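You operate a simulated robot arm through the tools that you are given. There is no shell and no other tool.

Carry out the task below with a simulated two-armed robot. There is one attempt and no reset: what you move stays moved.

TASK
Wind the purple tape to the white stripe, key each fault on the tally and switch the light off.
Fine: light on while you wind; one press a fault, on the key of its kind; stripe at the red line; brake back on.

Only the result counts: the job must be done as asked and must still hold three seconds after the hand-in. Knocking over, shifting, dropping, spilling or breaking anything else fails it.

THE ROBOT
Two 7-joint arms with fingered hands on one trunk that stands fixed in place. Base frame: the origin is at the foot of the trunk, x ahead of it, y to its left, z up. Units: cm, degrees, N and s.
The left shoulder is at [7, 16.9, 121.8], the right one opposite. With the tool pointing down near the work surface each hand reaches from about 26 to 68 cm from the base axis, measured 20 degrees to its own side. Payload 3.4 kg a hand.
Tool frame (each hand has its own): the origin (TCP) lies between the finger pads and is the grasp point; the fingertips stand 2.3 cm ahead of it; z points along the fingers, y is the line along which they close. Largest opening 11.6 cm; the body of the gripper starts 6.5 cm behind the TCP. The gripper is a hand of 4 fingers: y runs from the thumb to the fingers, the wrist lies at [0, 0, -21.1] in the tool frame.
Orientation is that of the tool frame in the base frame, as [roll, pitch, yaw] about the fixed x, y, z axes, in that order (R = Rz(yaw) Ry(pitch) Rx(roll)). With the fingers straight down and closing along the base's y, the tool's x points along the base's -x, its y along +y and its z along -z.

THE INTERFACE
- The arms move only by the tool send_rows. It takes "left_plan", "right_plan" or both (then of equal length, played together; a hand with none holds still); each is a list of rows, each a list of 6 numbers: the shift along the tool's x, y, z in m, then the turn, a rotation vector about the tool's x, y, z in degrees. In form: [[tx, ty, tz, wx, wy, wz], ...]. A call has 1 to 20 rows; each row shifts and turns the commanded pose from where the row before left it, along the tool's axes as they then stand. Each row takes 0.2 s and may step no farther than 5 cm and 8.6 degrees from the row before; otherwise, the whole call is refused. Where a pose cannot be reached the arm comes as near as it can. A force on the tool above 40 N (or 10 N above the force at the start of the call, whichever is more), or a blocked arm, ends the call early, and 0.2 s more pass. In this call time passes only in rows, and 0.2 s behind the last. It gives the time, the measured TCP pose, the force on the tool (base axes), the opening and the grip force at its end, in the units of the frame above (readings bear some noise), with the torque about the TCP (base axes, N m) and any sound that the robot's microphone picked up, and new pictures: "show" is both (left out), scene, wrist or none (wrist: the cameras of the hands that moved).
- Cameras (640 x 400 px; columns grow to the right, rows downward): "scene" is now at [12.38, 5.31, 145.62]; the picture's right is [0.58, -0.82, 0.00], its down [-0.41, -0.29, -0.86] and it looks along [0.70, 0.50, -0.51] (base axes); focal length 307 px, centre (320, 200). "left" rides on the left gripper at [-6.9, 0.1, -9] in its tool frame; the picture's right is [-0.01, -1.00, 0.00], its down [0.79, -0.01, -0.61] and it looks along [0.61, -0.01, 0.79] (tool axes); focal length 251 px, centre (320, 200). "right" rides on the right gripper at [6.9, 0.1, -9] in its tool frame; the picture's right is [-0.01, 1.00, 0.00], its down [-0.79, -0.01, -0.61] and it looks along [-0.61, -0.01, 0.80] (tool axes); focal length 251 px, centre (320, 200). There is no depth. A picture from a camera that has moved, and an enlarged one, comes with that camera's place and axes in the base frame and with its lens.
- move_column(by): slides the trunk up (or, below 0, down) by that many cm; the arms and the scene camera ride with it, the base frame stays. It gives what a move gives, with no picture.
- set_fingers(finger1, finger2, finger3, thumb_bend, hand): sets how far each is bent, from 0 (flat) to 100 (curled in); at 30 the hand is open as for a grip, at 70 the pads meet at the TCP. One left out holds its place. A second passes; each finger stops where it meets its share of the squeeze, and holds until it gets a number again. It is the only way to open and close the hand. It gives what a move gives, with no picture; readings hold the bend of each and the force on the fingers (four entries, about 0 where the hand has none), thumb and palm.
- aim_head(pan, tilt): turns the head with the scene camera to pan (to the left, within 86 degrees either way) and tilt (down, from -29 to 69), counted from straight ahead of the robot. It gives what a move gives, and a new picture of the scene camera.
- zoom(camera, box): a new picture of the part [left, top, right, bottom] of that camera's present view, enlarged. It takes no simulated time.
- hand_in(): hands the job in; it is judged then, once.

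Nothing tells you positions but the pictures and the camera data. Unless the task says otherwise, let go and move clear before handing in.

The tools are called after "Emit:" as name(argument=value, ...) on one line, values as JSON. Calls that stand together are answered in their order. send_rows: Moves the arms, as the interface text tells. Its arguments: {"type":"object","properties":{"left_plan":{"type":"array"},"right_plan":{"type":"array"},"show":{"type":"string","enum":["both","scene","wrist","none"]}},"required":[]} The other tools are called the same way: move_column (by) slides the trunk up or down; set_fingers (finger1, finger2, finger3, thumb_bend, hand) moves the fingers one by one; aim_head (pan, tilt) turns the head that bears the scene camera; zoom (camera, box) takes an enlarged picture of a part of a camera's view; hand_in () hands the job in.

At the start:

```text
time: 0.0
left_eef_pos: [34.01, 39.76, 126.88]
left_tcp_rot: [179.9, 0.1, -179.9]
left_ft_force: [1.3, -0.1, -0.5]
left_torque: [0.01, -0.02, 0.01]
left_gripper_width: 11.57
left_gripper_force: 0.0
left_shape: jaw
left_bend: [30.0, 30.0, 30.0, 30.0]
left_finger forces: [0.0, 0.1, 0.1, 0.0, 0.1, 0.0]
right_eef_pos: [47.34, 1.7, 127.67]
right_tcp_rot: [-180.0, 0.0, 180.0]
right_ft_force: [-0.4, 0.0, 0.0]
right_torque: [0.0, 0.04, -0.02]
right_gripper_width: 11.59
right_gripper_force: 0.0
right_shape: jaw
right_bend: [30.0, 30.0, 30.0, 30.0]
right_finger forces: [0.0, 0.0, 0.0, 0.0, 0.0, 0.0]
trunk travel left (down, up): [-72.5, 21.5]
head pan, tilt: [35.4, 30.5]
```

scene: 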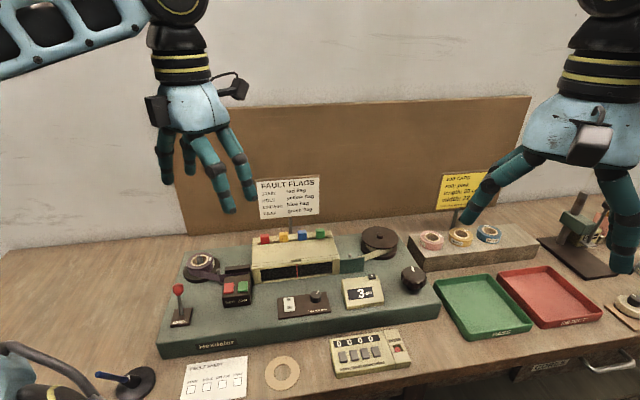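
right: 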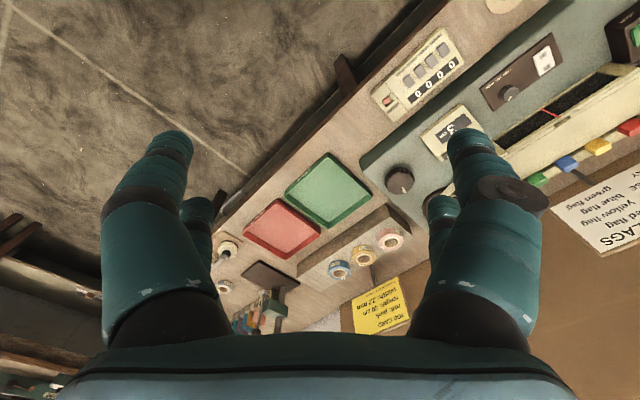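
left: 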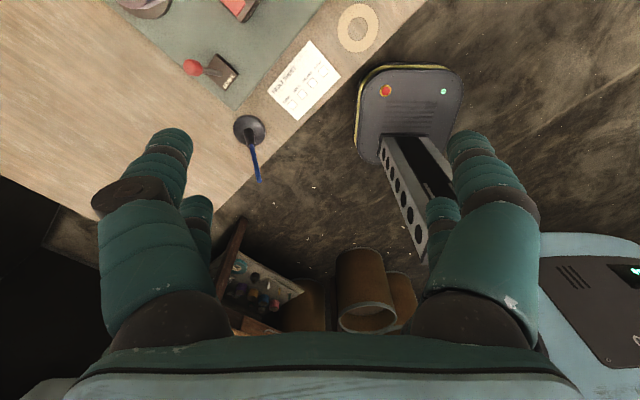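

I see a tape inspection bench: a winding machine with a brake lever, red/green buttons, a light switch and knob, a counter, a tally counter and several tapes. I'll zoom in on the parts before moving.

Emit:
zoom(camera="scene", box=[150, 220, 310, 320])

Emit:
zoom(camera="scene", box=[240, 170, 340, 232])

Emit:
zoom(camera="scene", box=[270, 220, 430, 320])

Emit:
zoom(camera="scene", box=[150, 300, 310, 400])

Emit:
zoom(camera="scene", box=[310, 310, 430, 385])

Emit:
zoom(camera="scene", box=[400, 160, 560, 260])

```text
4.00 times, centred on (230, 270) of scene
camera zoom: at [12.38, 5.31, 145.62], right [0.58, -0.82, 0.0], down [-0.41, -0.29, -0.86], along [0.7, 0.5, -0.51], focal length 1229 px, centre (680, -80)
```

zoom: 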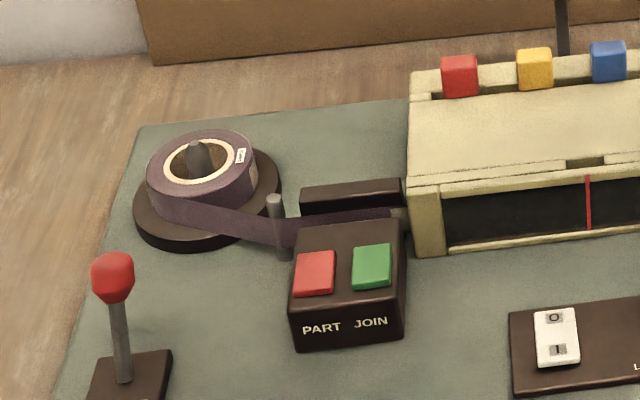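

```text
6.40 times, centred on (290, 201) of scene
camera zoom: at [12.38, 5.31, 145.62], right [0.58, -0.82, 0.0], down [-0.41, -0.29, -0.86], along [0.7, 0.5, -0.51], focal length 1967 px, centre (512, 194)
```

zoom: 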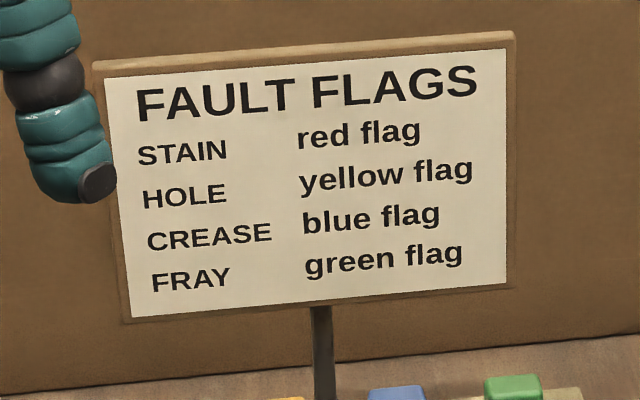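

```text
4.00 times, centred on (350, 270) of scene
camera zoom: at [12.38, 5.31, 145.62], right [0.58, -0.82, 0.0], down [-0.41, -0.29, -0.86], along [0.7, 0.5, -0.51], focal length 1229 px, centre (200, -80)
```

zoom: 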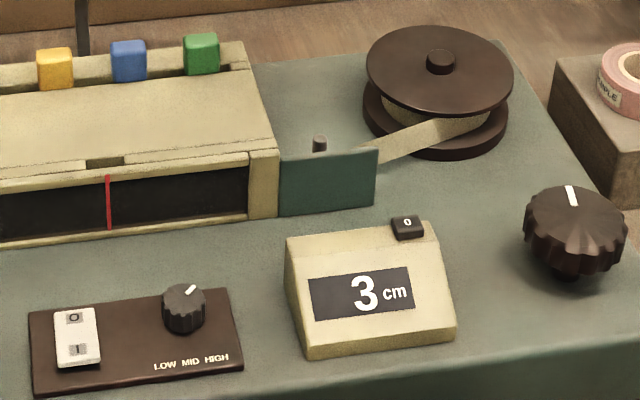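

```text
4.00 times, centred on (230, 350) of scene
camera zoom: at [12.38, 5.31, 145.62], right [0.58, -0.82, 0.0], down [-0.41, -0.29, -0.86], along [0.7, 0.5, -0.51], focal length 1229 px, centre (680, -400)
```

zoom: 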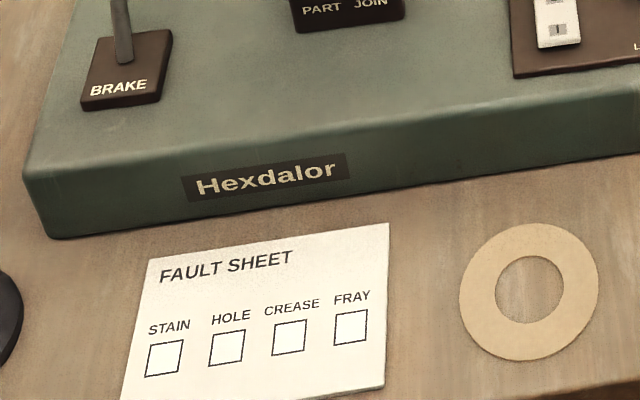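

```text
5.33 times, centred on (370, 348) of scene
camera zoom: at [12.38, 5.31, 145.62], right [0.58, -0.82, 0.0], down [-0.41, -0.29, -0.86], along [0.7, 0.5, -0.51], focal length 1639 px, centre (53, -587)
```

zoom: 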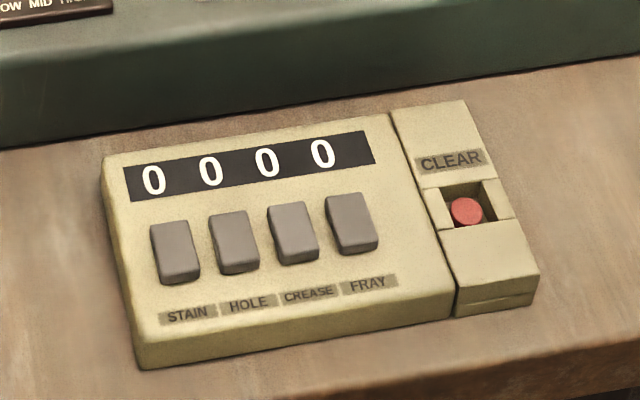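

```text
4.00 times, centred on (480, 210) of scene
camera zoom: at [12.38, 5.31, 145.62], right [0.58, -0.82, 0.0], down [-0.41, -0.29, -0.86], along [0.7, 0.5, -0.51], focal length 1229 px, centre (-320, 160)
```

zoom: 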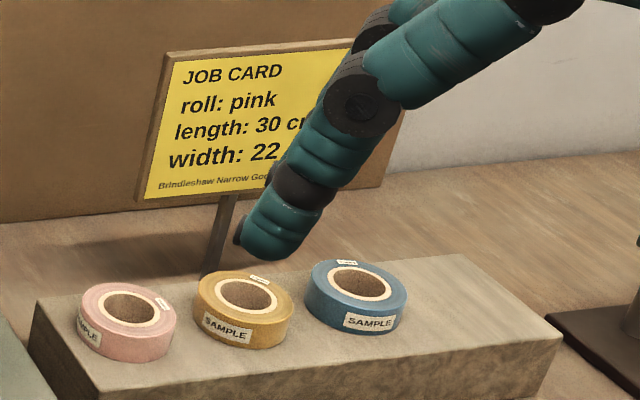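

The machine runs diagonally, from the brake lever near (33, 59, 94) to the winding knob near (70, 19, 90). The rocker is near (48.5, 40, 87) and the tally keys run from (47, 24) to (52, 19) at z of about 83.5. I'll lower the trunk for reach and look again.

Emit:
move_column(by=-10)

Emit:
aim_head(pan=38, tilt=36)

```text
time: 1.3
left_eef_pos: [34.07, 39.61, 117.04]
left_tcp_rot: [180.0, 0.1, -179.9]
left_ft_force: [-0.1, -0.1, 0.4]
left_torque: [-0.02, 0.02, -0.01]
left_gripper_width: 11.61
left_gripper_force: 0.1
left_shape: jaw
left_bend: [30.0, 30.0, 30.0, 30.0]
left_finger forces: [0.0, 0.0, 0.0, 0.0, 0.1, 0.1]
right_eef_pos: [47.27, 1.91, 117.63]
right_tcp_rot: [-179.9, 0.0, -180.0]
right_ft_force: [0.0, 0.6, -0.5]
right_torque: [-0.02, -0.02, -0.03]
right_gripper_width: 11.57
right_gripper_force: 0.1
right_shape: jaw
right_bend: [30.0, 30.0, 30.0, 30.0]
right_finger forces: [0.0, 0.0, 0.0, 0.0, 0.1, 0.1]
trunk travel left (down, up): [-62.5, 31.5]
head pan, tilt: [35.4, 30.5]
```

```text
time: 2.0
left_eef_pos: [34.0, 39.6, 116.91]
left_tcp_rot: [180.0, 0.1, 180.0]
left_ft_force: [0.0, 0.1, 0.1]
left_torque: [0.02, 0.02, -0.01]
left_gripper_width: 11.58
left_gripper_force: 0.1
left_shape: jaw
left_bend: [30.0, 30.0, 30.0, 30.0]
left_finger forces: [0.0, 0.0, 0.1, 0.0, 0.0, 0.0]
right_eef_pos: [47.35, 1.67, 117.86]
right_tcp_rot: [-180.0, 0.0, -180.0]
right_ft_force: [-0.7, 0.1, 0.1]
right_torque: [0.01, -0.01, -0.01]
right_gripper_width: 11.61
right_gripper_force: 0.1
right_shape: jaw
right_bend: [30.0, 30.0, 30.0, 30.0]
right_finger forces: [0.1, 0.0, 0.0, 0.0, 0.0, 0.0]
trunk travel left (down, up): [-62.5, 31.5]
head pan, tilt: [38.0, 36.0]
camera scene: at [11.91, 5.46, 134.76], right [0.62, -0.79, 0.0], down [-0.46, -0.36, -0.81], along [0.64, 0.5, -0.59], focal length 307 px, centre (320, 200)
```

scene: 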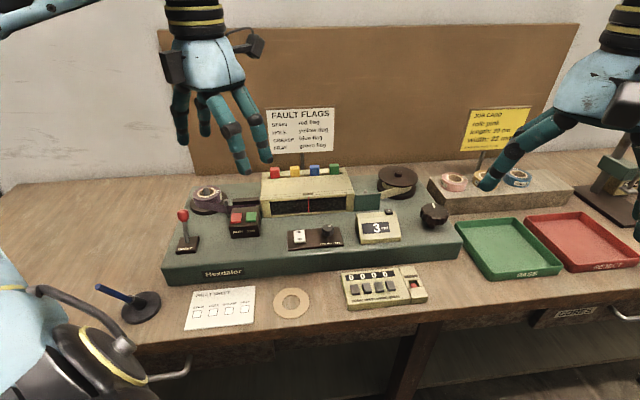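

Emit:
zoom(camera="scene", box=[240, 160, 360, 255])

Emit:
zoom(camera="scene", box=[155, 175, 275, 255])

Emit:
zoom(camera="scene", box=[345, 155, 465, 255])

Emit:
zoom(camera="right", box=[360, 0, 640, 200])

Emit:
zoom(camera="left", box=[60, 0, 380, 200])

```text
4.21 times, centred on (300, 208) of scene
camera zoom: at [11.91, 5.46, 134.76], right [0.62, -0.79, 0.0], down [-0.46, -0.36, -0.81], along [0.64, 0.5, -0.59], focal length 1294 px, centre (404, 168)
```

zoom: 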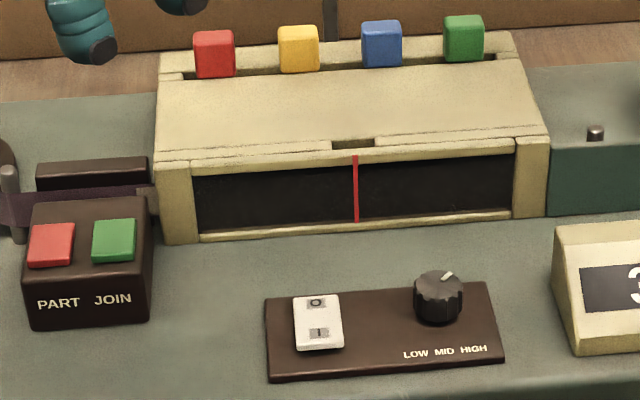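

```text
5.00 times, centred on (215, 215) of scene
camera zoom: at [11.91, 5.46, 134.76], right [0.62, -0.79, 0.0], down [-0.46, -0.36, -0.81], along [0.64, 0.5, -0.59], focal length 1537 px, centre (845, 125)
```

zoom: 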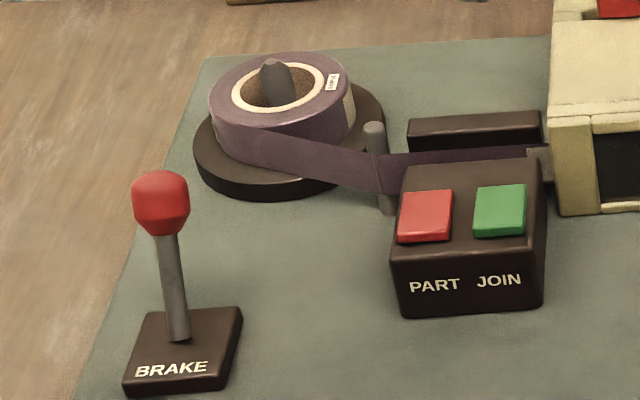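

```text
4.00 times, centred on (405, 205) of scene
camera zoom: at [11.91, 5.46, 134.76], right [0.62, -0.79, 0.0], down [-0.46, -0.36, -0.81], along [0.64, 0.5, -0.59], focal length 1229 px, centre (-20, 180)
```

zoom: 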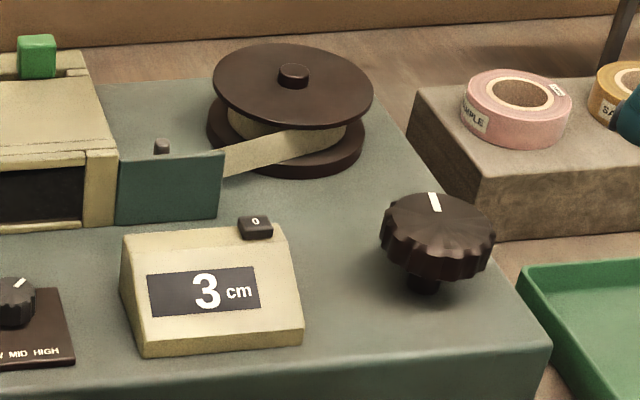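

```text
2.00 times, centred on (500, 100) of right
camera zoom: at [40.57, 1.76, 126.75], right [0.01, 1.0, 0.0], down [0.79, -0.01, 0.61], along [0.61, -0.01, -0.79], focal length 503 px, centre (-40, 400)
```

zoom: 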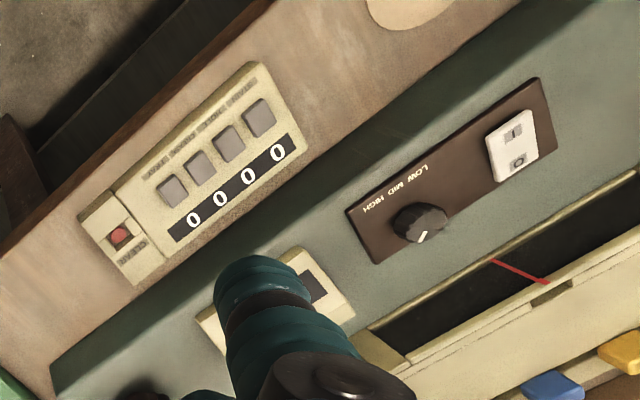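

```text
2.00 times, centred on (220, 100) of left
camera zoom: at [40.92, 39.74, 125.9], right [0.01, -1.0, 0.0], down [-0.8, -0.01, 0.61], along [-0.61, 0.0, -0.8], focal length 503 px, centre (520, 400)
```

zoom: 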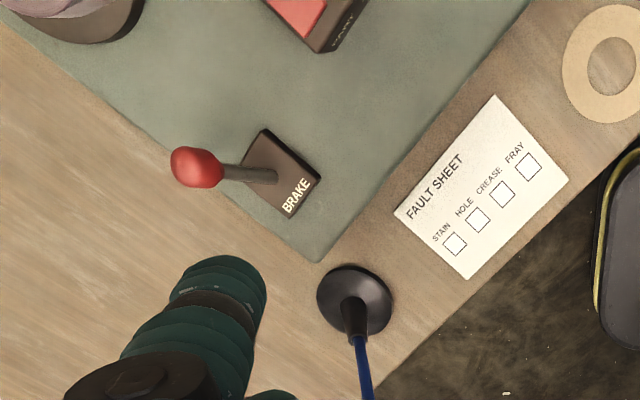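

The deck, lever, rocker and tally are now clear: the rocker is at O (off), and the lever leans back, presumably brake on. Next I'll shape the left hand into a one-finger pointer and look at it.

Emit:
set_fingers(hand="left", finger1=100, finger2=50, finger3=100, thumb_bend=100)

Emit:
zoom(camera="scene", box=[140, 0, 300, 200])

Emit:
zoom(camera="left", box=[0, 0, 640, 400])

```text
time: 3.0
left_eef_pos: [34.01, 39.62, 117.05]
left_tcp_rot: [179.9, 0.1, -180.0]
left_ft_force: [0.0, -0.7, -0.1]
left_torque: [0.0, -0.03, -0.02]
left_gripper_width: 0.37
left_gripper_force: 0.0
left_shape: fingers
left_bend: [75.0, 50.0, 100.0, 95.0]
left_finger forces: [0.0, 0.0, 0.1, 0.0, 0.1, 0.0]
right_eef_pos: [47.27, 1.77, 117.75]
right_tcp_rot: [179.9, 0.0, -179.9]
right_ft_force: [0.3, 0.7, 0.2]
right_torque: [0.02, 0.0, 0.0]
right_gripper_width: 11.58
right_gripper_force: 0.1
right_shape: jaw
right_bend: [30.0, 30.0, 30.0, 30.0]
right_finger forces: [0.1, 0.1, 0.0, 0.0, 0.0, 0.0]
trunk travel left (down, up): [-62.5, 31.5]
head pan, tilt: [38.0, 36.0]
```

```text
2.00 times, centred on (220, 100) of scene
camera zoom: at [11.91, 5.47, 134.76], right [0.62, -0.79, 0.0], down [-0.46, -0.36, -0.81], along [0.64, 0.5, -0.59], focal length 615 px, centre (520, 400)
```

zoom: 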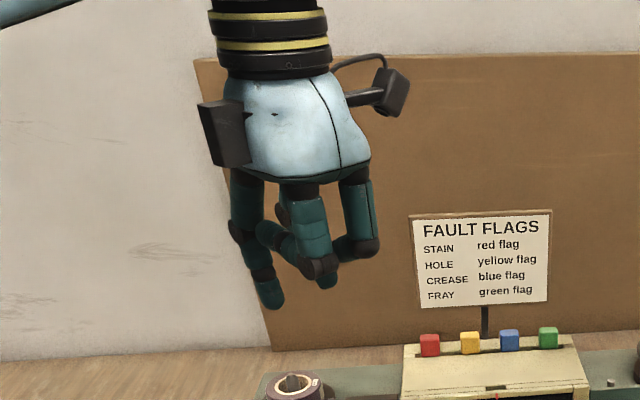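

```text
1.00 times, centred on (320, 200) of left (not enlarged: the box is as wide or as high as the picture)
camera zoom: at [40.93, 39.74, 125.89], right [0.01, -1.0, 0.0], down [-0.8, -0.01, 0.61], along [-0.61, 0.0, -0.8], focal length 251 px, centre (320, 200)
```

zoom: 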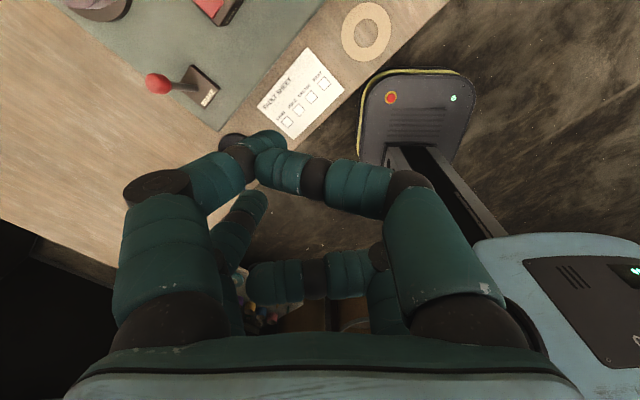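

The finger layout isn't clear from this, so I'll open single fingers and see which one moves.

Emit:
set_fingers(hand="left", finger1=100, finger2=50, finger3=100, thumb_bend=0)

Emit:
zoom(camera="scene", box=[140, 0, 300, 200])

Emit:
zoom(camera="left", box=[0, 0, 640, 400])

```text
time: 4.0
left_eef_pos: [34.04, 39.77, 116.99]
left_tcp_rot: [179.9, 0.1, -180.0]
left_ft_force: [0.4, -0.2, 0.2]
left_torque: [0.03, -0.02, 0.01]
left_gripper_width: 6.21
left_gripper_force: 0.0
left_shape: fingers
left_bend: [100.0, 50.0, 100.0, 0.0]
left_finger forces: [0.1, 0.1, 0.1, 0.1, 0.1, 0.0]
right_eef_pos: [47.23, 1.63, 117.72]
right_tcp_rot: [-179.9, 0.0, -180.0]
right_ft_force: [0.6, -0.5, -0.7]
right_torque: [0.05, 0.02, 0.0]
right_gripper_width: 11.57
right_gripper_force: 0.0
right_shape: jaw
right_bend: [30.0, 30.0, 30.0, 30.0]
right_finger forces: [0.1, 0.0, 0.0, 0.0, 0.0, 0.0]
trunk travel left (down, up): [-62.5, 31.5]
head pan, tilt: [38.0, 36.0]
```

```text
2.00 times, centred on (220, 100) of scene
camera zoom: at [11.92, 5.47, 134.76], right [0.62, -0.79, 0.0], down [-0.46, -0.36, -0.81], along [0.64, 0.5, -0.59], focal length 615 px, centre (520, 400)
```

zoom: 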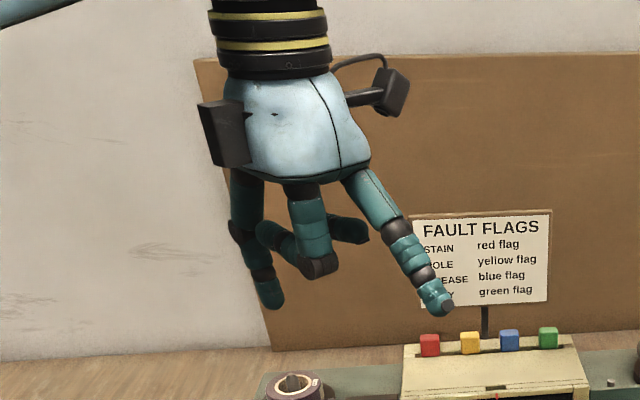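

```text
1.00 times, centred on (320, 200) of left (not enlarged: the box is as wide or as high as the picture)
camera zoom: at [40.93, 39.74, 125.89], right [0.01, -1.0, 0.0], down [-0.8, -0.01, 0.61], along [-0.61, 0.0, -0.8], focal length 251 px, centre (320, 200)
```

zoom: 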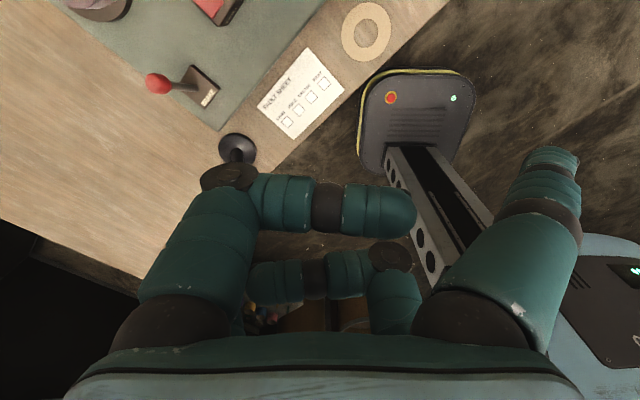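

The thumb and finger1 are on the camera side of the hand, so finger1 is the best pointer because the wrist camera sees it. I'll curl the others.

Emit:
set_fingers(hand="left", finger1=45, finger2=100, finger3=90, thumb_bend=90)

Emit:
zoom(camera="scene", box=[140, 0, 300, 200])

Emit:
zoom(camera="left", box=[0, 0, 640, 400])

Emit:
zoom(camera="scene", box=[280, 220, 350, 260])

```text
time: 5.0
left_eef_pos: [33.89, 39.6, 116.94]
left_tcp_rot: [180.0, 0.1, 180.0]
left_ft_force: [-0.1, 0.6, -0.2]
left_torque: [0.0, -0.01, -0.03]
left_gripper_width: 2.01
left_gripper_force: 0.1
left_shape: fingers
left_bend: [45.0, 68.0, 92.0, 90.0]
left_finger forces: [0.0, 0.1, 0.1, 0.0, 0.1, 0.0]
right_eef_pos: [47.28, 1.75, 117.72]
right_tcp_rot: [-180.0, 0.0, -180.0]
right_ft_force: [-0.6, -0.4, -0.5]
right_torque: [0.03, 0.02, -0.03]
right_gripper_width: 11.58
right_gripper_force: 0.0
right_shape: jaw
right_bend: [30.0, 30.0, 30.0, 30.0]
right_finger forces: [0.0, 0.0, 0.0, 0.0, 0.0, 0.1]
trunk travel left (down, up): [-62.5, 31.5]
head pan, tilt: [38.0, 36.0]
```

```text
2.00 times, centred on (220, 100) of scene
camera zoom: at [11.92, 5.47, 134.76], right [0.62, -0.79, 0.0], down [-0.46, -0.36, -0.81], along [0.64, 0.5, -0.59], focal length 615 px, centre (520, 400)
```

zoom: 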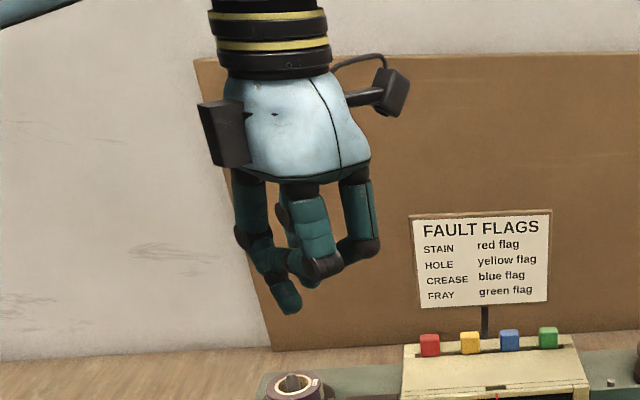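

```text
1.00 times, centred on (320, 200) of left (not enlarged: the box is as wide or as high as the picture)
camera zoom: at [40.93, 39.74, 125.89], right [0.01, -1.0, 0.0], down [-0.8, -0.01, 0.61], along [-0.61, 0.0, -0.8], focal length 251 px, centre (320, 200)
```

zoom: 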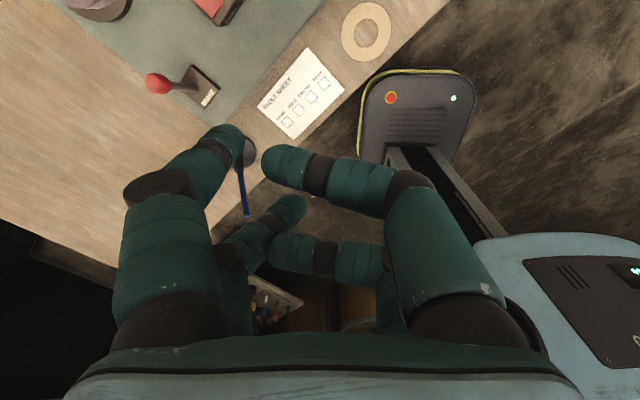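

```text
9.14 times, centred on (315, 240) of scene
camera zoom: at [11.92, 5.47, 134.76], right [0.62, -0.79, 0.0], down [-0.46, -0.36, -0.81], along [0.64, 0.5, -0.59], focal length 2810 px, centre (366, -166)
```

zoom: 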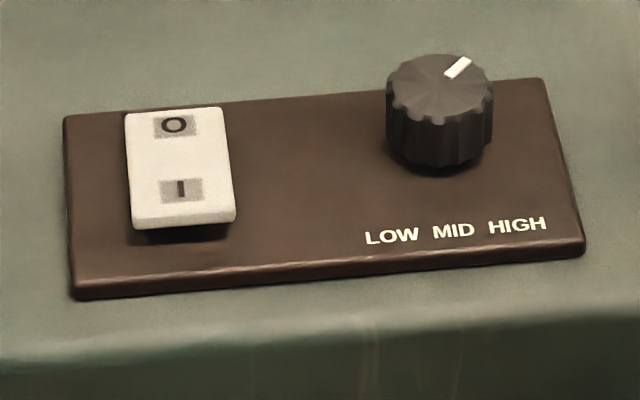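

Finger1 held straight with the hand rolled so it points straight down would make a clean pointer. I'll set that shape and measure the tip.

Emit:
set_fingers(hand="left", finger1=0, finger2=100, finger3=30, thumb_bend=100)

Emit:
set_fingers(hand="left", finger3=75)

Emit:
zoom(camera="scene", box=[140, 0, 300, 200])

Emit:
zoom(camera="left", box=[0, 0, 640, 400])

```text
time: 6.0
left_eef_pos: [33.99, 39.61, 117.07]
left_tcp_rot: [179.9, 0.1, -180.0]
left_ft_force: [0.0, -0.3, -0.7]
left_torque: [0.0, 0.01, -0.01]
left_gripper_width: 5.32
left_gripper_force: 0.1
left_shape: fingers
left_bend: [0.0, 100.0, 30.0, 100.0]
left_finger forces: [0.0, 0.1, 0.0, 0.0, 0.0, 0.0]
right_eef_pos: [47.3, 1.71, 117.77]
right_tcp_rot: [-180.0, -0.1, -180.0]
right_ft_force: [0.1, -0.3, 0.8]
right_torque: [0.01, 0.0, -0.01]
right_gripper_width: 11.58
right_gripper_force: 0.0
right_shape: jaw
right_bend: [30.0, 30.0, 30.0, 30.0]
right_finger forces: [0.0, 0.1, 0.0, 0.0, 0.1, 0.0]
trunk travel left (down, up): [-62.5, 31.5]
head pan, tilt: [38.0, 36.0]
```

```text
time: 7.0
left_eef_pos: [33.95, 39.71, 116.98]
left_tcp_rot: [179.9, 0.1, 180.0]
left_ft_force: [-0.1, 0.0, -0.2]
left_torque: [0.0, 0.01, 0.01]
left_gripper_width: 5.32
left_gripper_force: 0.0
left_shape: fingers
left_bend: [0.0, 100.0, 75.0, 100.0]
left_finger forces: [0.0, 0.0, 0.0, 0.1, 0.1, 0.0]
right_eef_pos: [47.31, 1.74, 117.74]
right_tcp_rot: [-180.0, 0.0, 180.0]
right_ft_force: [-0.1, -0.1, 0.0]
right_torque: [-0.01, -0.04, 0.03]
right_gripper_width: 11.58
right_gripper_force: 0.1
right_shape: jaw
right_bend: [30.0, 30.0, 30.0, 30.0]
right_finger forces: [0.0, 0.0, 0.0, 0.0, 0.0, 0.0]
trunk travel left (down, up): [-62.5, 31.5]
head pan, tilt: [38.0, 36.0]
```

```text
2.00 times, centred on (220, 100) of scene
camera zoom: at [11.92, 5.47, 134.76], right [0.62, -0.79, 0.0], down [-0.46, -0.36, -0.81], along [0.64, 0.5, -0.59], focal length 615 px, centre (520, 400)
```

zoom: 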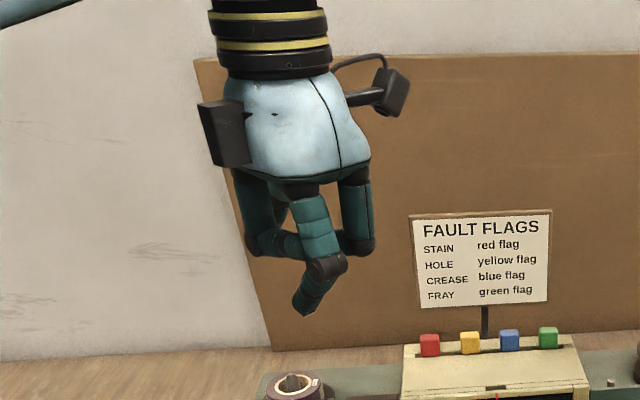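

```text
1.00 times, centred on (320, 200) of left (not enlarged: the box is as wide or as high as the picture)
camera zoom: at [40.93, 39.74, 125.89], right [0.01, -1.0, 0.0], down [-0.8, -0.01, 0.61], along [-0.61, 0.0, -0.8], focal length 251 px, centre (320, 200)
```

zoom: 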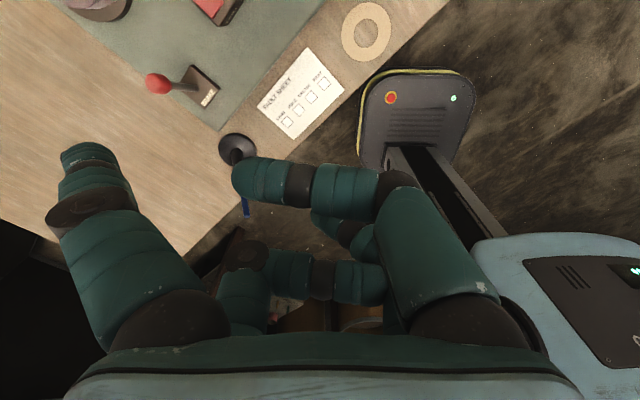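

The straight finger splays out about 45°. I'll use finger1 at 20 with a 30° roll, and bring its tip to about 12 cm above the rocker.

Emit:
set_fingers(hand="left", finger1=20)

Emit:
send_rows(left_plan=[[-0.0293, -0.0145, 0.0295, 0, 0, 0], [-0.0293, -0.0145, 0.0295, 0, 0, 0], [-0.0293, -0.0145, 0.0295, 0, 0, 0], [-0.0293, -0.0145, 0.0295, 0, 0, 0], [0, 0, 0, 7.5, 0, 0], [0, 0, 0, 7.5, 0, 0], [0, 0, 0, 7.5, 0, 0], [0, 0, 0, 7.5, 0, 0]], show="both")

```text
time: 8.0
left_eef_pos: [33.86, 39.72, 117.01]
left_tcp_rot: [179.9, 0.1, -179.9]
left_ft_force: [-0.5, -0.5, 0.3]
left_torque: [0.0, 0.01, 0.0]
left_gripper_width: 4.08
left_gripper_force: 0.0
left_shape: fingers
left_bend: [20.0, 100.0, 75.0, 100.0]
left_finger forces: [0.0, 0.0, 0.0, 0.0, 0.0, 0.1]
right_eef_pos: [47.36, 1.79, 117.66]
right_tcp_rot: [180.0, 0.1, 179.9]
right_ft_force: [-0.2, -0.2, 0.6]
right_torque: [0.03, -0.04, 0.01]
right_gripper_width: 11.57
right_gripper_force: 0.0
right_shape: jaw
right_bend: [30.0, 30.0, 30.0, 30.0]
right_finger forces: [0.0, 0.0, 0.0, 0.0, 0.1, 0.1]
trunk travel left (down, up): [-62.5, 31.5]
head pan, tilt: [38.0, 36.0]
```

```text
time: 9.8
left_eef_pos: [45.78, 33.86, 105.22]
left_tcp_rot: [-149.9, 0.1, 180.0]
left_ft_force: [0.5, 0.6, 0.3]
left_torque: [0.0, 0.02, 0.01]
left_gripper_width: 4.09
left_gripper_force: 0.1
left_shape: fingers
left_bend: [20.0, 100.0, 75.0, 100.0]
left_finger forces: [0.0, 0.0, 0.0, 0.1, 0.1, 0.1]
right_eef_pos: [47.31, 1.79, 117.58]
right_tcp_rot: [-180.0, 0.0, -180.0]
right_ft_force: [-0.3, -0.1, 0.9]
right_torque: [-0.03, -0.03, -0.03]
right_gripper_width: 11.59
right_gripper_force: 0.1
right_shape: jaw
right_bend: [30.0, 30.0, 30.0, 30.0]
right_finger forces: [0.0, 0.0, 0.0, 0.1, 0.0, 0.1]
trunk travel left (down, up): [-62.5, 31.5]
head pan, tilt: [38.0, 36.0]
camera scene: at [11.88, 5.6, 134.76], right [0.62, -0.79, 0.0], down [-0.46, -0.36, -0.81], along [0.64, 0.5, -0.59], focal length 307 px, centre (320, 200)
camera left: at [52.68, 38.52, 112.86], right [0.01, -0.87, 0.5], down [-0.8, 0.3, 0.53], along [-0.61, -0.4, -0.69], focal length 251 px, centre (320, 200)
```

scene: 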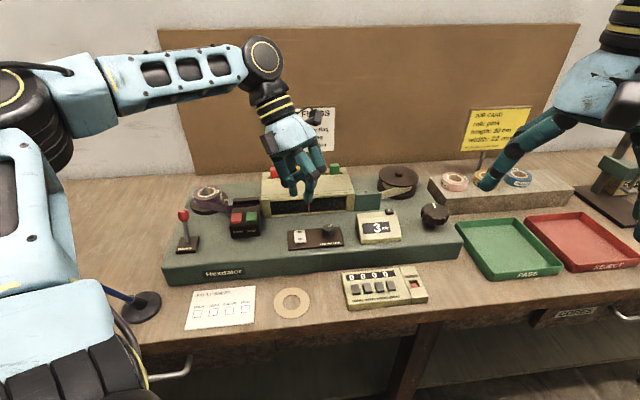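
left: 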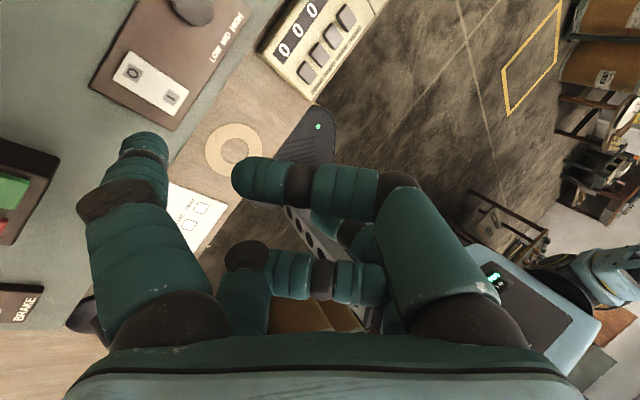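

Emit:
zoom(camera="scene", box=[250, 100, 370, 260])

Emit:
zoom(camera="left", box=[60, 0, 260, 180])

```text
2.50 times, centred on (310, 180) of scene
camera zoom: at [11.88, 5.6, 134.76], right [0.62, -0.79, 0.0], down [-0.46, -0.36, -0.81], along [0.64, 0.5, -0.59], focal length 768 px, centre (345, 250)
```

zoom: 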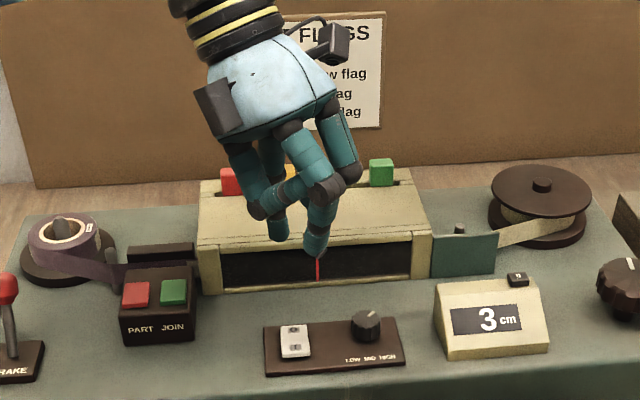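

```text
2.22 times, centred on (160, 90) of left
camera zoom: at [52.68, 38.52, 112.86], right [0.01, -0.87, 0.5], down [-0.8, 0.3, 0.53], along [-0.61, -0.4, -0.69], focal length 559 px, centre (676, 444)
```

zoom: 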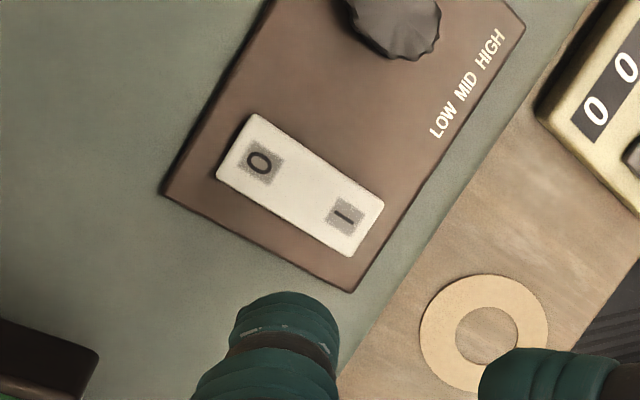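

The wrist view puts the rocker's I end near (47.1, 38.3, 89.7) and the fingertip near (48.1, 40, 100). I'll move down partway and check.

Emit:
send_rows(left_plan=[[0.0037, 0.0068, 0.023, 0, 0, 0], [0.0037, 0.0068, 0.023, 0, 0, 0], [0.0037, 0.0068, 0.023, 0, 0, 0]], show="both")

Emit:
zoom(camera="scene", box=[260, 170, 360, 270])

Emit:
zoom(camera="left", box=[60, 40, 260, 180])

```text
time: 10.6
left_eef_pos: [44.75, 32.22, 98.27]
left_tcp_rot: [-150.1, 0.1, 180.0]
left_ft_force: [0.2, -0.5, -0.1]
left_torque: [0.0, 0.0, -0.02]
left_gripper_width: 4.07
left_gripper_force: 0.1
left_shape: fingers
left_bend: [20.0, 100.0, 75.0, 100.0]
left_finger forces: [0.0, 0.0, 0.0, 0.1, 0.1, 0.0]
right_eef_pos: [47.37, 1.78, 117.56]
right_tcp_rot: [-179.9, -0.1, 180.0]
right_ft_force: [-0.3, 0.7, -0.5]
right_torque: [0.02, 0.01, -0.03]
right_gripper_width: 11.58
right_gripper_force: 0.1
right_shape: jaw
right_bend: [30.0, 30.0, 30.0, 30.0]
right_finger forces: [0.0, 0.1, 0.1, 0.0, 0.0, 0.0]
trunk travel left (down, up): [-62.5, 31.5]
head pan, tilt: [38.0, 36.0]
camera scene: at [11.94, 5.46, 134.76], right [0.62, -0.79, 0.0], down [-0.46, -0.36, -0.81], along [0.64, 0.5, -0.59], focal length 307 px, centre (320, 200)
camera left: at [51.61, 36.73, 105.93], right [0.01, -0.87, 0.5], down [-0.8, 0.3, 0.53], along [-0.61, -0.4, -0.69], focal length 251 px, centre (320, 200)
```

scene: 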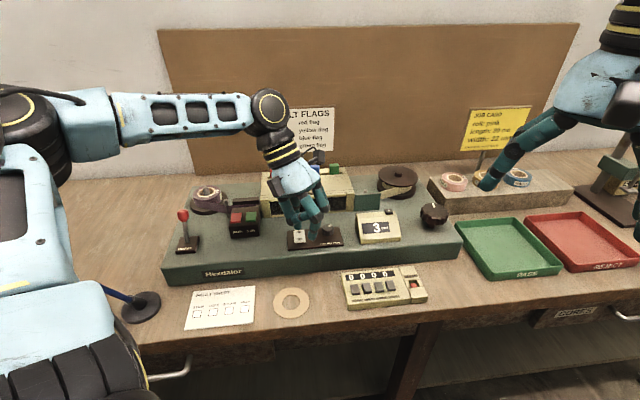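
left: 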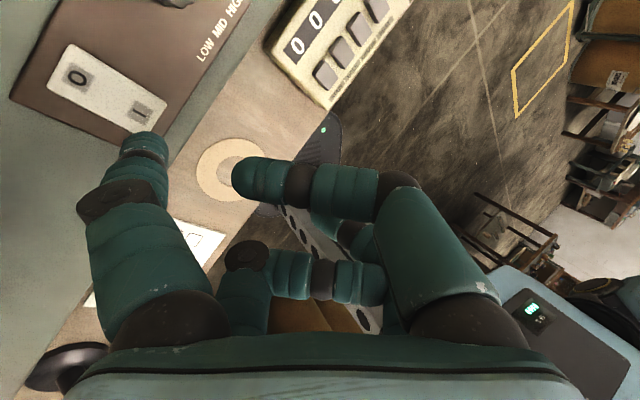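

```text
4.00 times, centred on (310, 220) of scene
camera zoom: at [11.94, 5.46, 134.76], right [0.62, -0.79, 0.0], down [-0.46, -0.36, -0.81], along [0.64, 0.5, -0.59], focal length 1229 px, centre (360, 120)
```

zoom: 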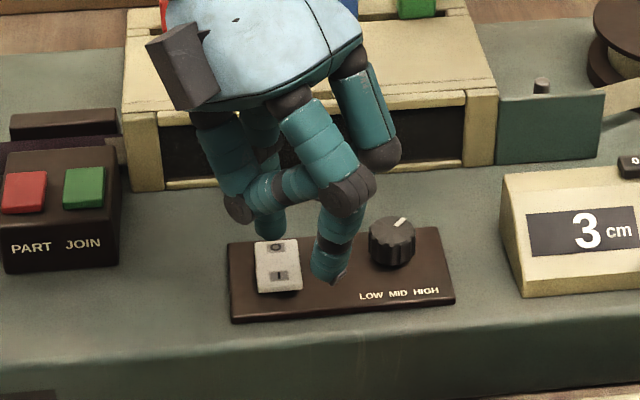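

```text
2.86 times, centred on (160, 110) of left
camera zoom: at [51.61, 36.73, 105.93], right [0.01, -0.87, 0.5], down [-0.8, 0.3, 0.53], along [-0.61, -0.4, -0.69], focal length 718 px, centre (777, 457)
```

zoom: 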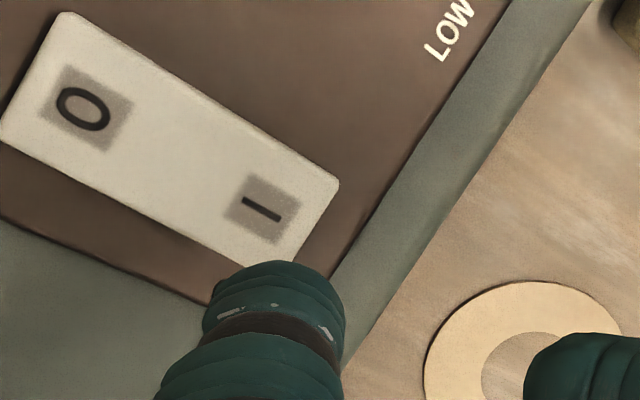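

The I label is at (47.13, 38.3, 89.75) and the tip is about 2.5–3 cm above it. I'll lower slowly.

Emit:
send_rows(left_plan=[[-0.001, 0.005, 0.00866, 0, 0, 0], [0, 0.005, 0.00866, 0, 0, 0]], show="wrist")

Emit:
zoom(camera="scene", box=[260, 170, 360, 270])

```text
time: 11.2
left_eef_pos: [44.71, 32.08, 96.23]
left_tcp_rot: [-150.1, 0.0, -180.0]
left_ft_force: [-0.1, 0.1, 0.1]
left_torque: [-0.01, -0.03, 0.01]
left_gripper_width: 4.07
left_gripper_force: 0.2
left_shape: fingers
left_bend: [20.0, 100.0, 75.0, 100.0]
left_finger forces: [0.0, 0.0, 0.0, 0.0, 0.0, 0.0]
right_eef_pos: [47.32, 1.74, 117.55]
right_tcp_rot: [-180.0, 0.0, -180.0]
right_ft_force: [0.3, -0.4, 0.1]
right_torque: [0.01, 0.0, 0.01]
right_gripper_width: 11.57
right_gripper_force: 0.2
right_shape: jaw
right_bend: [30.0, 30.0, 30.0, 30.0]
right_finger forces: [0.1, 0.1, 0.2, 0.0, 0.0, 0.0]
trunk travel left (down, up): [-62.5, 31.5]
head pan, tilt: [38.0, 36.0]
camera left: at [51.73, 36.65, 103.91], right [0.01, -0.87, 0.5], down [-0.8, 0.3, 0.53], along [-0.61, -0.4, -0.69], focal length 251 px, centre (320, 200)
```

left: 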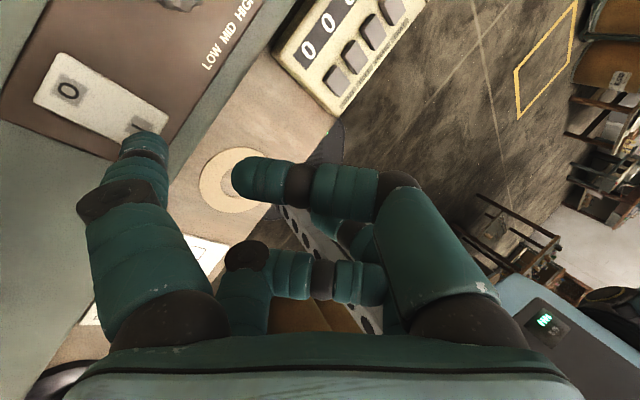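

```text
4.00 times, centred on (310, 220) of scene
camera zoom: at [11.94, 5.48, 134.76], right [0.62, -0.79, 0.0], down [-0.46, -0.36, -0.81], along [0.64, 0.5, -0.59], focal length 1229 px, centre (360, 120)
```

zoom: 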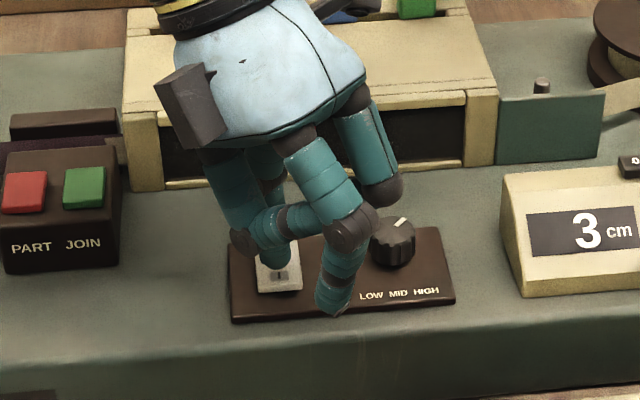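

Emit:
send_rows(left_plan=[[0, 0.0025, 0.0043, 0, 0, 0]], show="none")

Emit:
zoom(camera="left", box=[20, 40, 220, 180])

Emit:
zoom(camera="scene", box=[280, 200, 340, 250])

```text
time: 11.6
left_eef_pos: [44.75, 32.17, 95.64]
left_tcp_rot: [-150.0, 0.1, -180.0]
left_ft_force: [0.8, 0.7, 0.9]
left_torque: [0.03, 0.01, -0.02]
left_gripper_width: 4.08
left_gripper_force: 0.0
left_shape: fingers
left_bend: [20.0, 100.0, 75.0, 100.0]
left_finger forces: [0.0, 0.0, 0.0, 0.0, 0.0, 0.1]
right_eef_pos: [47.52, 1.7, 117.71]
right_tcp_rot: [179.9, 0.1, -180.0]
right_ft_force: [-0.5, 0.4, -0.7]
right_torque: [-0.02, 0.02, -0.01]
right_gripper_width: 11.61
right_gripper_force: 0.0
right_shape: jaw
right_bend: [30.0, 30.0, 30.0, 30.0]
right_finger forces: [0.0, 0.0, 0.0, 0.0, 0.0, 0.0]
trunk travel left (down, up): [-62.5, 31.5]
head pan, tilt: [38.0, 36.0]
```

```text
2.86 times, centred on (120, 110) of left
camera zoom: at [51.62, 36.67, 103.38], right [0.01, -0.87, 0.5], down [-0.8, 0.3, 0.53], along [-0.61, -0.4, -0.69], focal length 718 px, centre (891, 457)
```

zoom: 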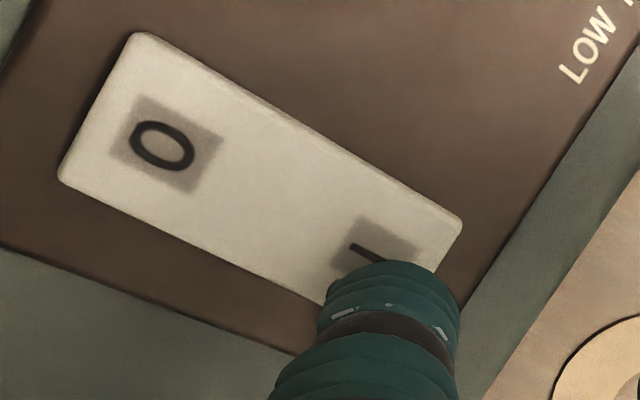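

```text
8.00 times, centred on (310, 225) of scene
camera zoom: at [11.93, 5.49, 134.76], right [0.62, -0.79, 0.0], down [-0.46, -0.36, -0.81], along [0.64, 0.5, -0.59], focal length 2459 px, centre (400, 0)
```

zoom: 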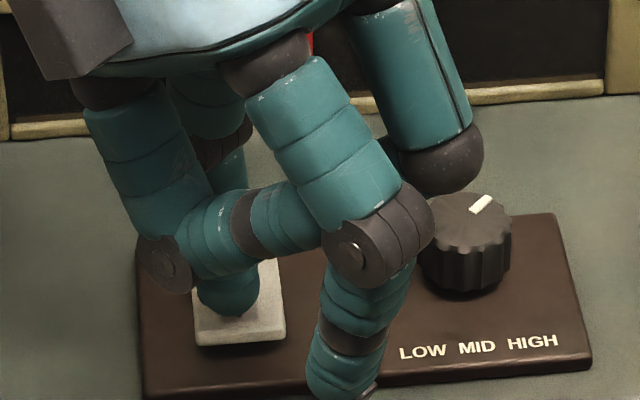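

Emit:
send_rows(left_plan=[[0, 0.002, 0.0035, 0, 0, 0], [0, 0.002, 0.0035, 0, 0, 0]], show="scene")

Emit:
zoom(camera="scene", box=[250, 160, 370, 250])

```text
time: 12.2
left_eef_pos: [44.7, 32.06, 94.84]
left_tcp_rot: [-150.0, 0.0, -179.9]
left_ft_force: [0.3, 0.0, -0.2]
left_torque: [0.01, -0.02, -0.02]
left_gripper_width: 4.08
left_gripper_force: 0.1
left_shape: fingers
left_bend: [20.0, 100.0, 75.0, 100.0]
left_finger forces: [0.0, 0.1, 0.0, 0.0, 0.0, 0.1]
right_eef_pos: [47.25, 1.78, 117.64]
right_tcp_rot: [-180.0, 0.0, 179.9]
right_ft_force: [0.3, -0.1, -0.3]
right_torque: [-0.01, -0.01, 0.0]
right_gripper_width: 11.6
right_gripper_force: 0.1
right_shape: jaw
right_bend: [30.0, 30.0, 30.0, 30.0]
right_finger forces: [0.0, 0.0, 0.1, 0.1, 0.0, 0.1]
trunk travel left (down, up): [-62.5, 31.5]
head pan, tilt: [38.0, 36.0]
heard: click
camera scene: at [11.92, 5.47, 134.76], right [0.62, -0.79, 0.0], down [-0.46, -0.36, -0.81], along [0.64, 0.5, -0.59], focal length 307 px, centre (320, 200)
```

scene: 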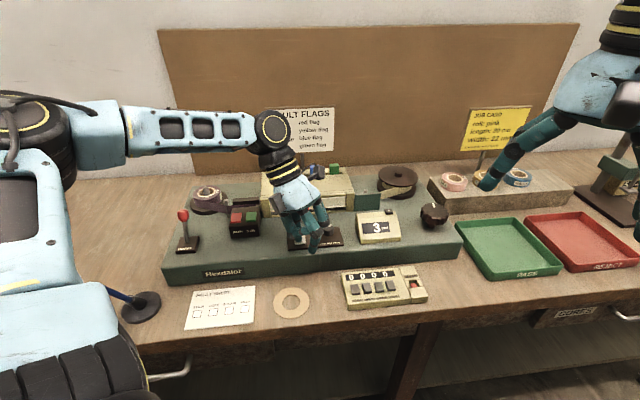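

```text
4.44 times, centred on (310, 205) of scene
camera zoom: at [11.92, 5.47, 134.76], right [0.62, -0.79, 0.0], down [-0.46, -0.36, -0.81], along [0.64, 0.5, -0.59], focal length 1366 px, centre (364, 178)
```

zoom: 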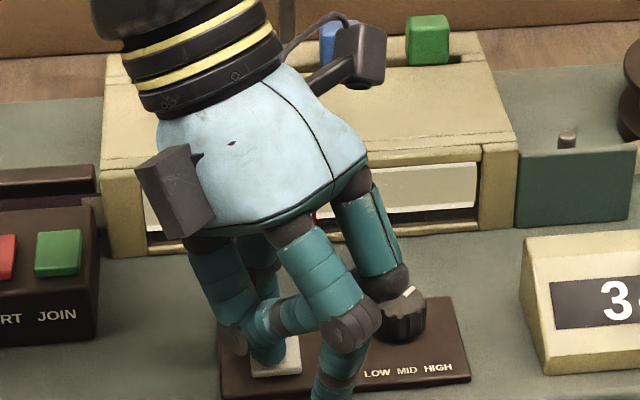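

The click was heard and the window is lit. I'll retreat upward and look at the window.

Emit:
send_rows(left_plan=[[0, -0.01, -0.0173, 0, 0, 0], [0, -0.02, -0.0346, 0, 0, 0], [0, -0.02, -0.0346, 0, 0, 0], [0.03, 0.01, -0.0346, 0, 0, 0], [0.04, 0.02, 0, 0, 0, 0], [0.04, 0.02, 0, 0, 0, 0]], show="scene")

Emit:
zoom(camera="scene", box=[255, 165, 355, 255])

Emit:
zoom(camera="scene", box=[265, 190, 350, 220])

```text
time: 13.6
left_eef_pos: [33.55, 38.16, 105.18]
left_tcp_rot: [-150.2, -0.1, -179.8]
left_ft_force: [-1.1, 0.0, 0.8]
left_torque: [-0.02, -0.01, -0.01]
left_gripper_width: 4.03
left_gripper_force: 0.2
left_shape: fingers
left_bend: [20.0, 100.0, 75.0, 100.0]
left_finger forces: [0.0, 0.1, 0.0, 0.0, 0.0, 0.0]
right_eef_pos: [47.3, 1.67, 117.64]
right_tcp_rot: [180.0, 0.1, 179.8]
right_ft_force: [-0.4, 0.4, 0.1]
right_torque: [0.02, -0.04, -0.02]
right_gripper_width: 11.59
right_gripper_force: 0.0
right_shape: jaw
right_bend: [30.0, 30.0, 30.0, 30.0]
right_finger forces: [0.1, 0.0, 0.0, 0.0, 0.0, 0.0]
trunk travel left (down, up): [-62.5, 31.5]
head pan, tilt: [38.0, 36.0]
camera scene: at [11.92, 5.47, 134.76], right [0.61, -0.79, 0.0], down [-0.46, -0.36, -0.81], along [0.64, 0.5, -0.59], focal length 307 px, centre (320, 200)
```

scene: 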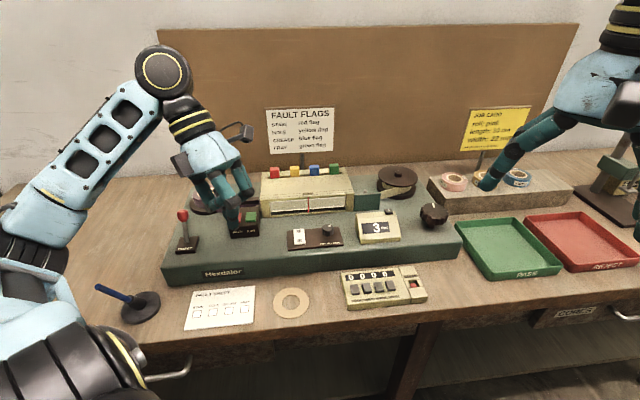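

```text
4.44 times, centred on (305, 210) of scene
camera zoom: at [11.92, 5.47, 134.76], right [0.61, -0.79, 0.0], down [-0.46, -0.36, -0.81], along [0.64, 0.5, -0.59], focal length 1366 px, centre (387, 156)
```

zoom: 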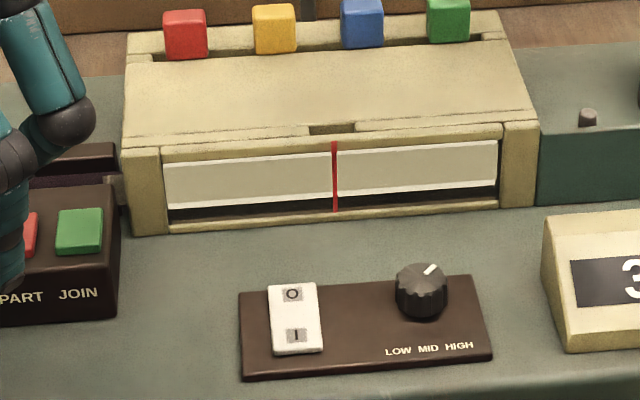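

```text
7.53 times, centred on (308, 205) of scene
camera zoom: at [11.92, 5.47, 134.76], right [0.61, -0.79, 0.0], down [-0.46, -0.36, -0.81], along [0.64, 0.5, -0.59], focal length 2314 px, centre (414, 162)
```

zoom: 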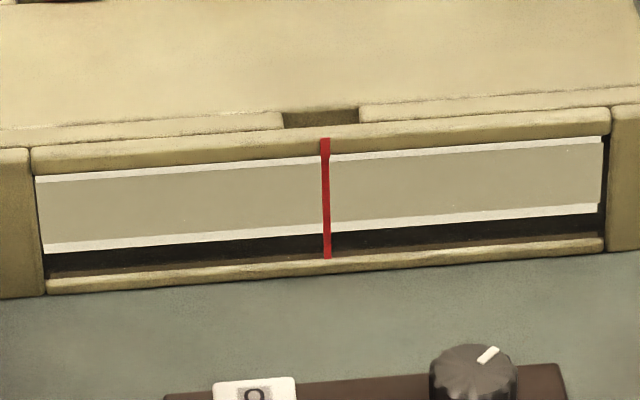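

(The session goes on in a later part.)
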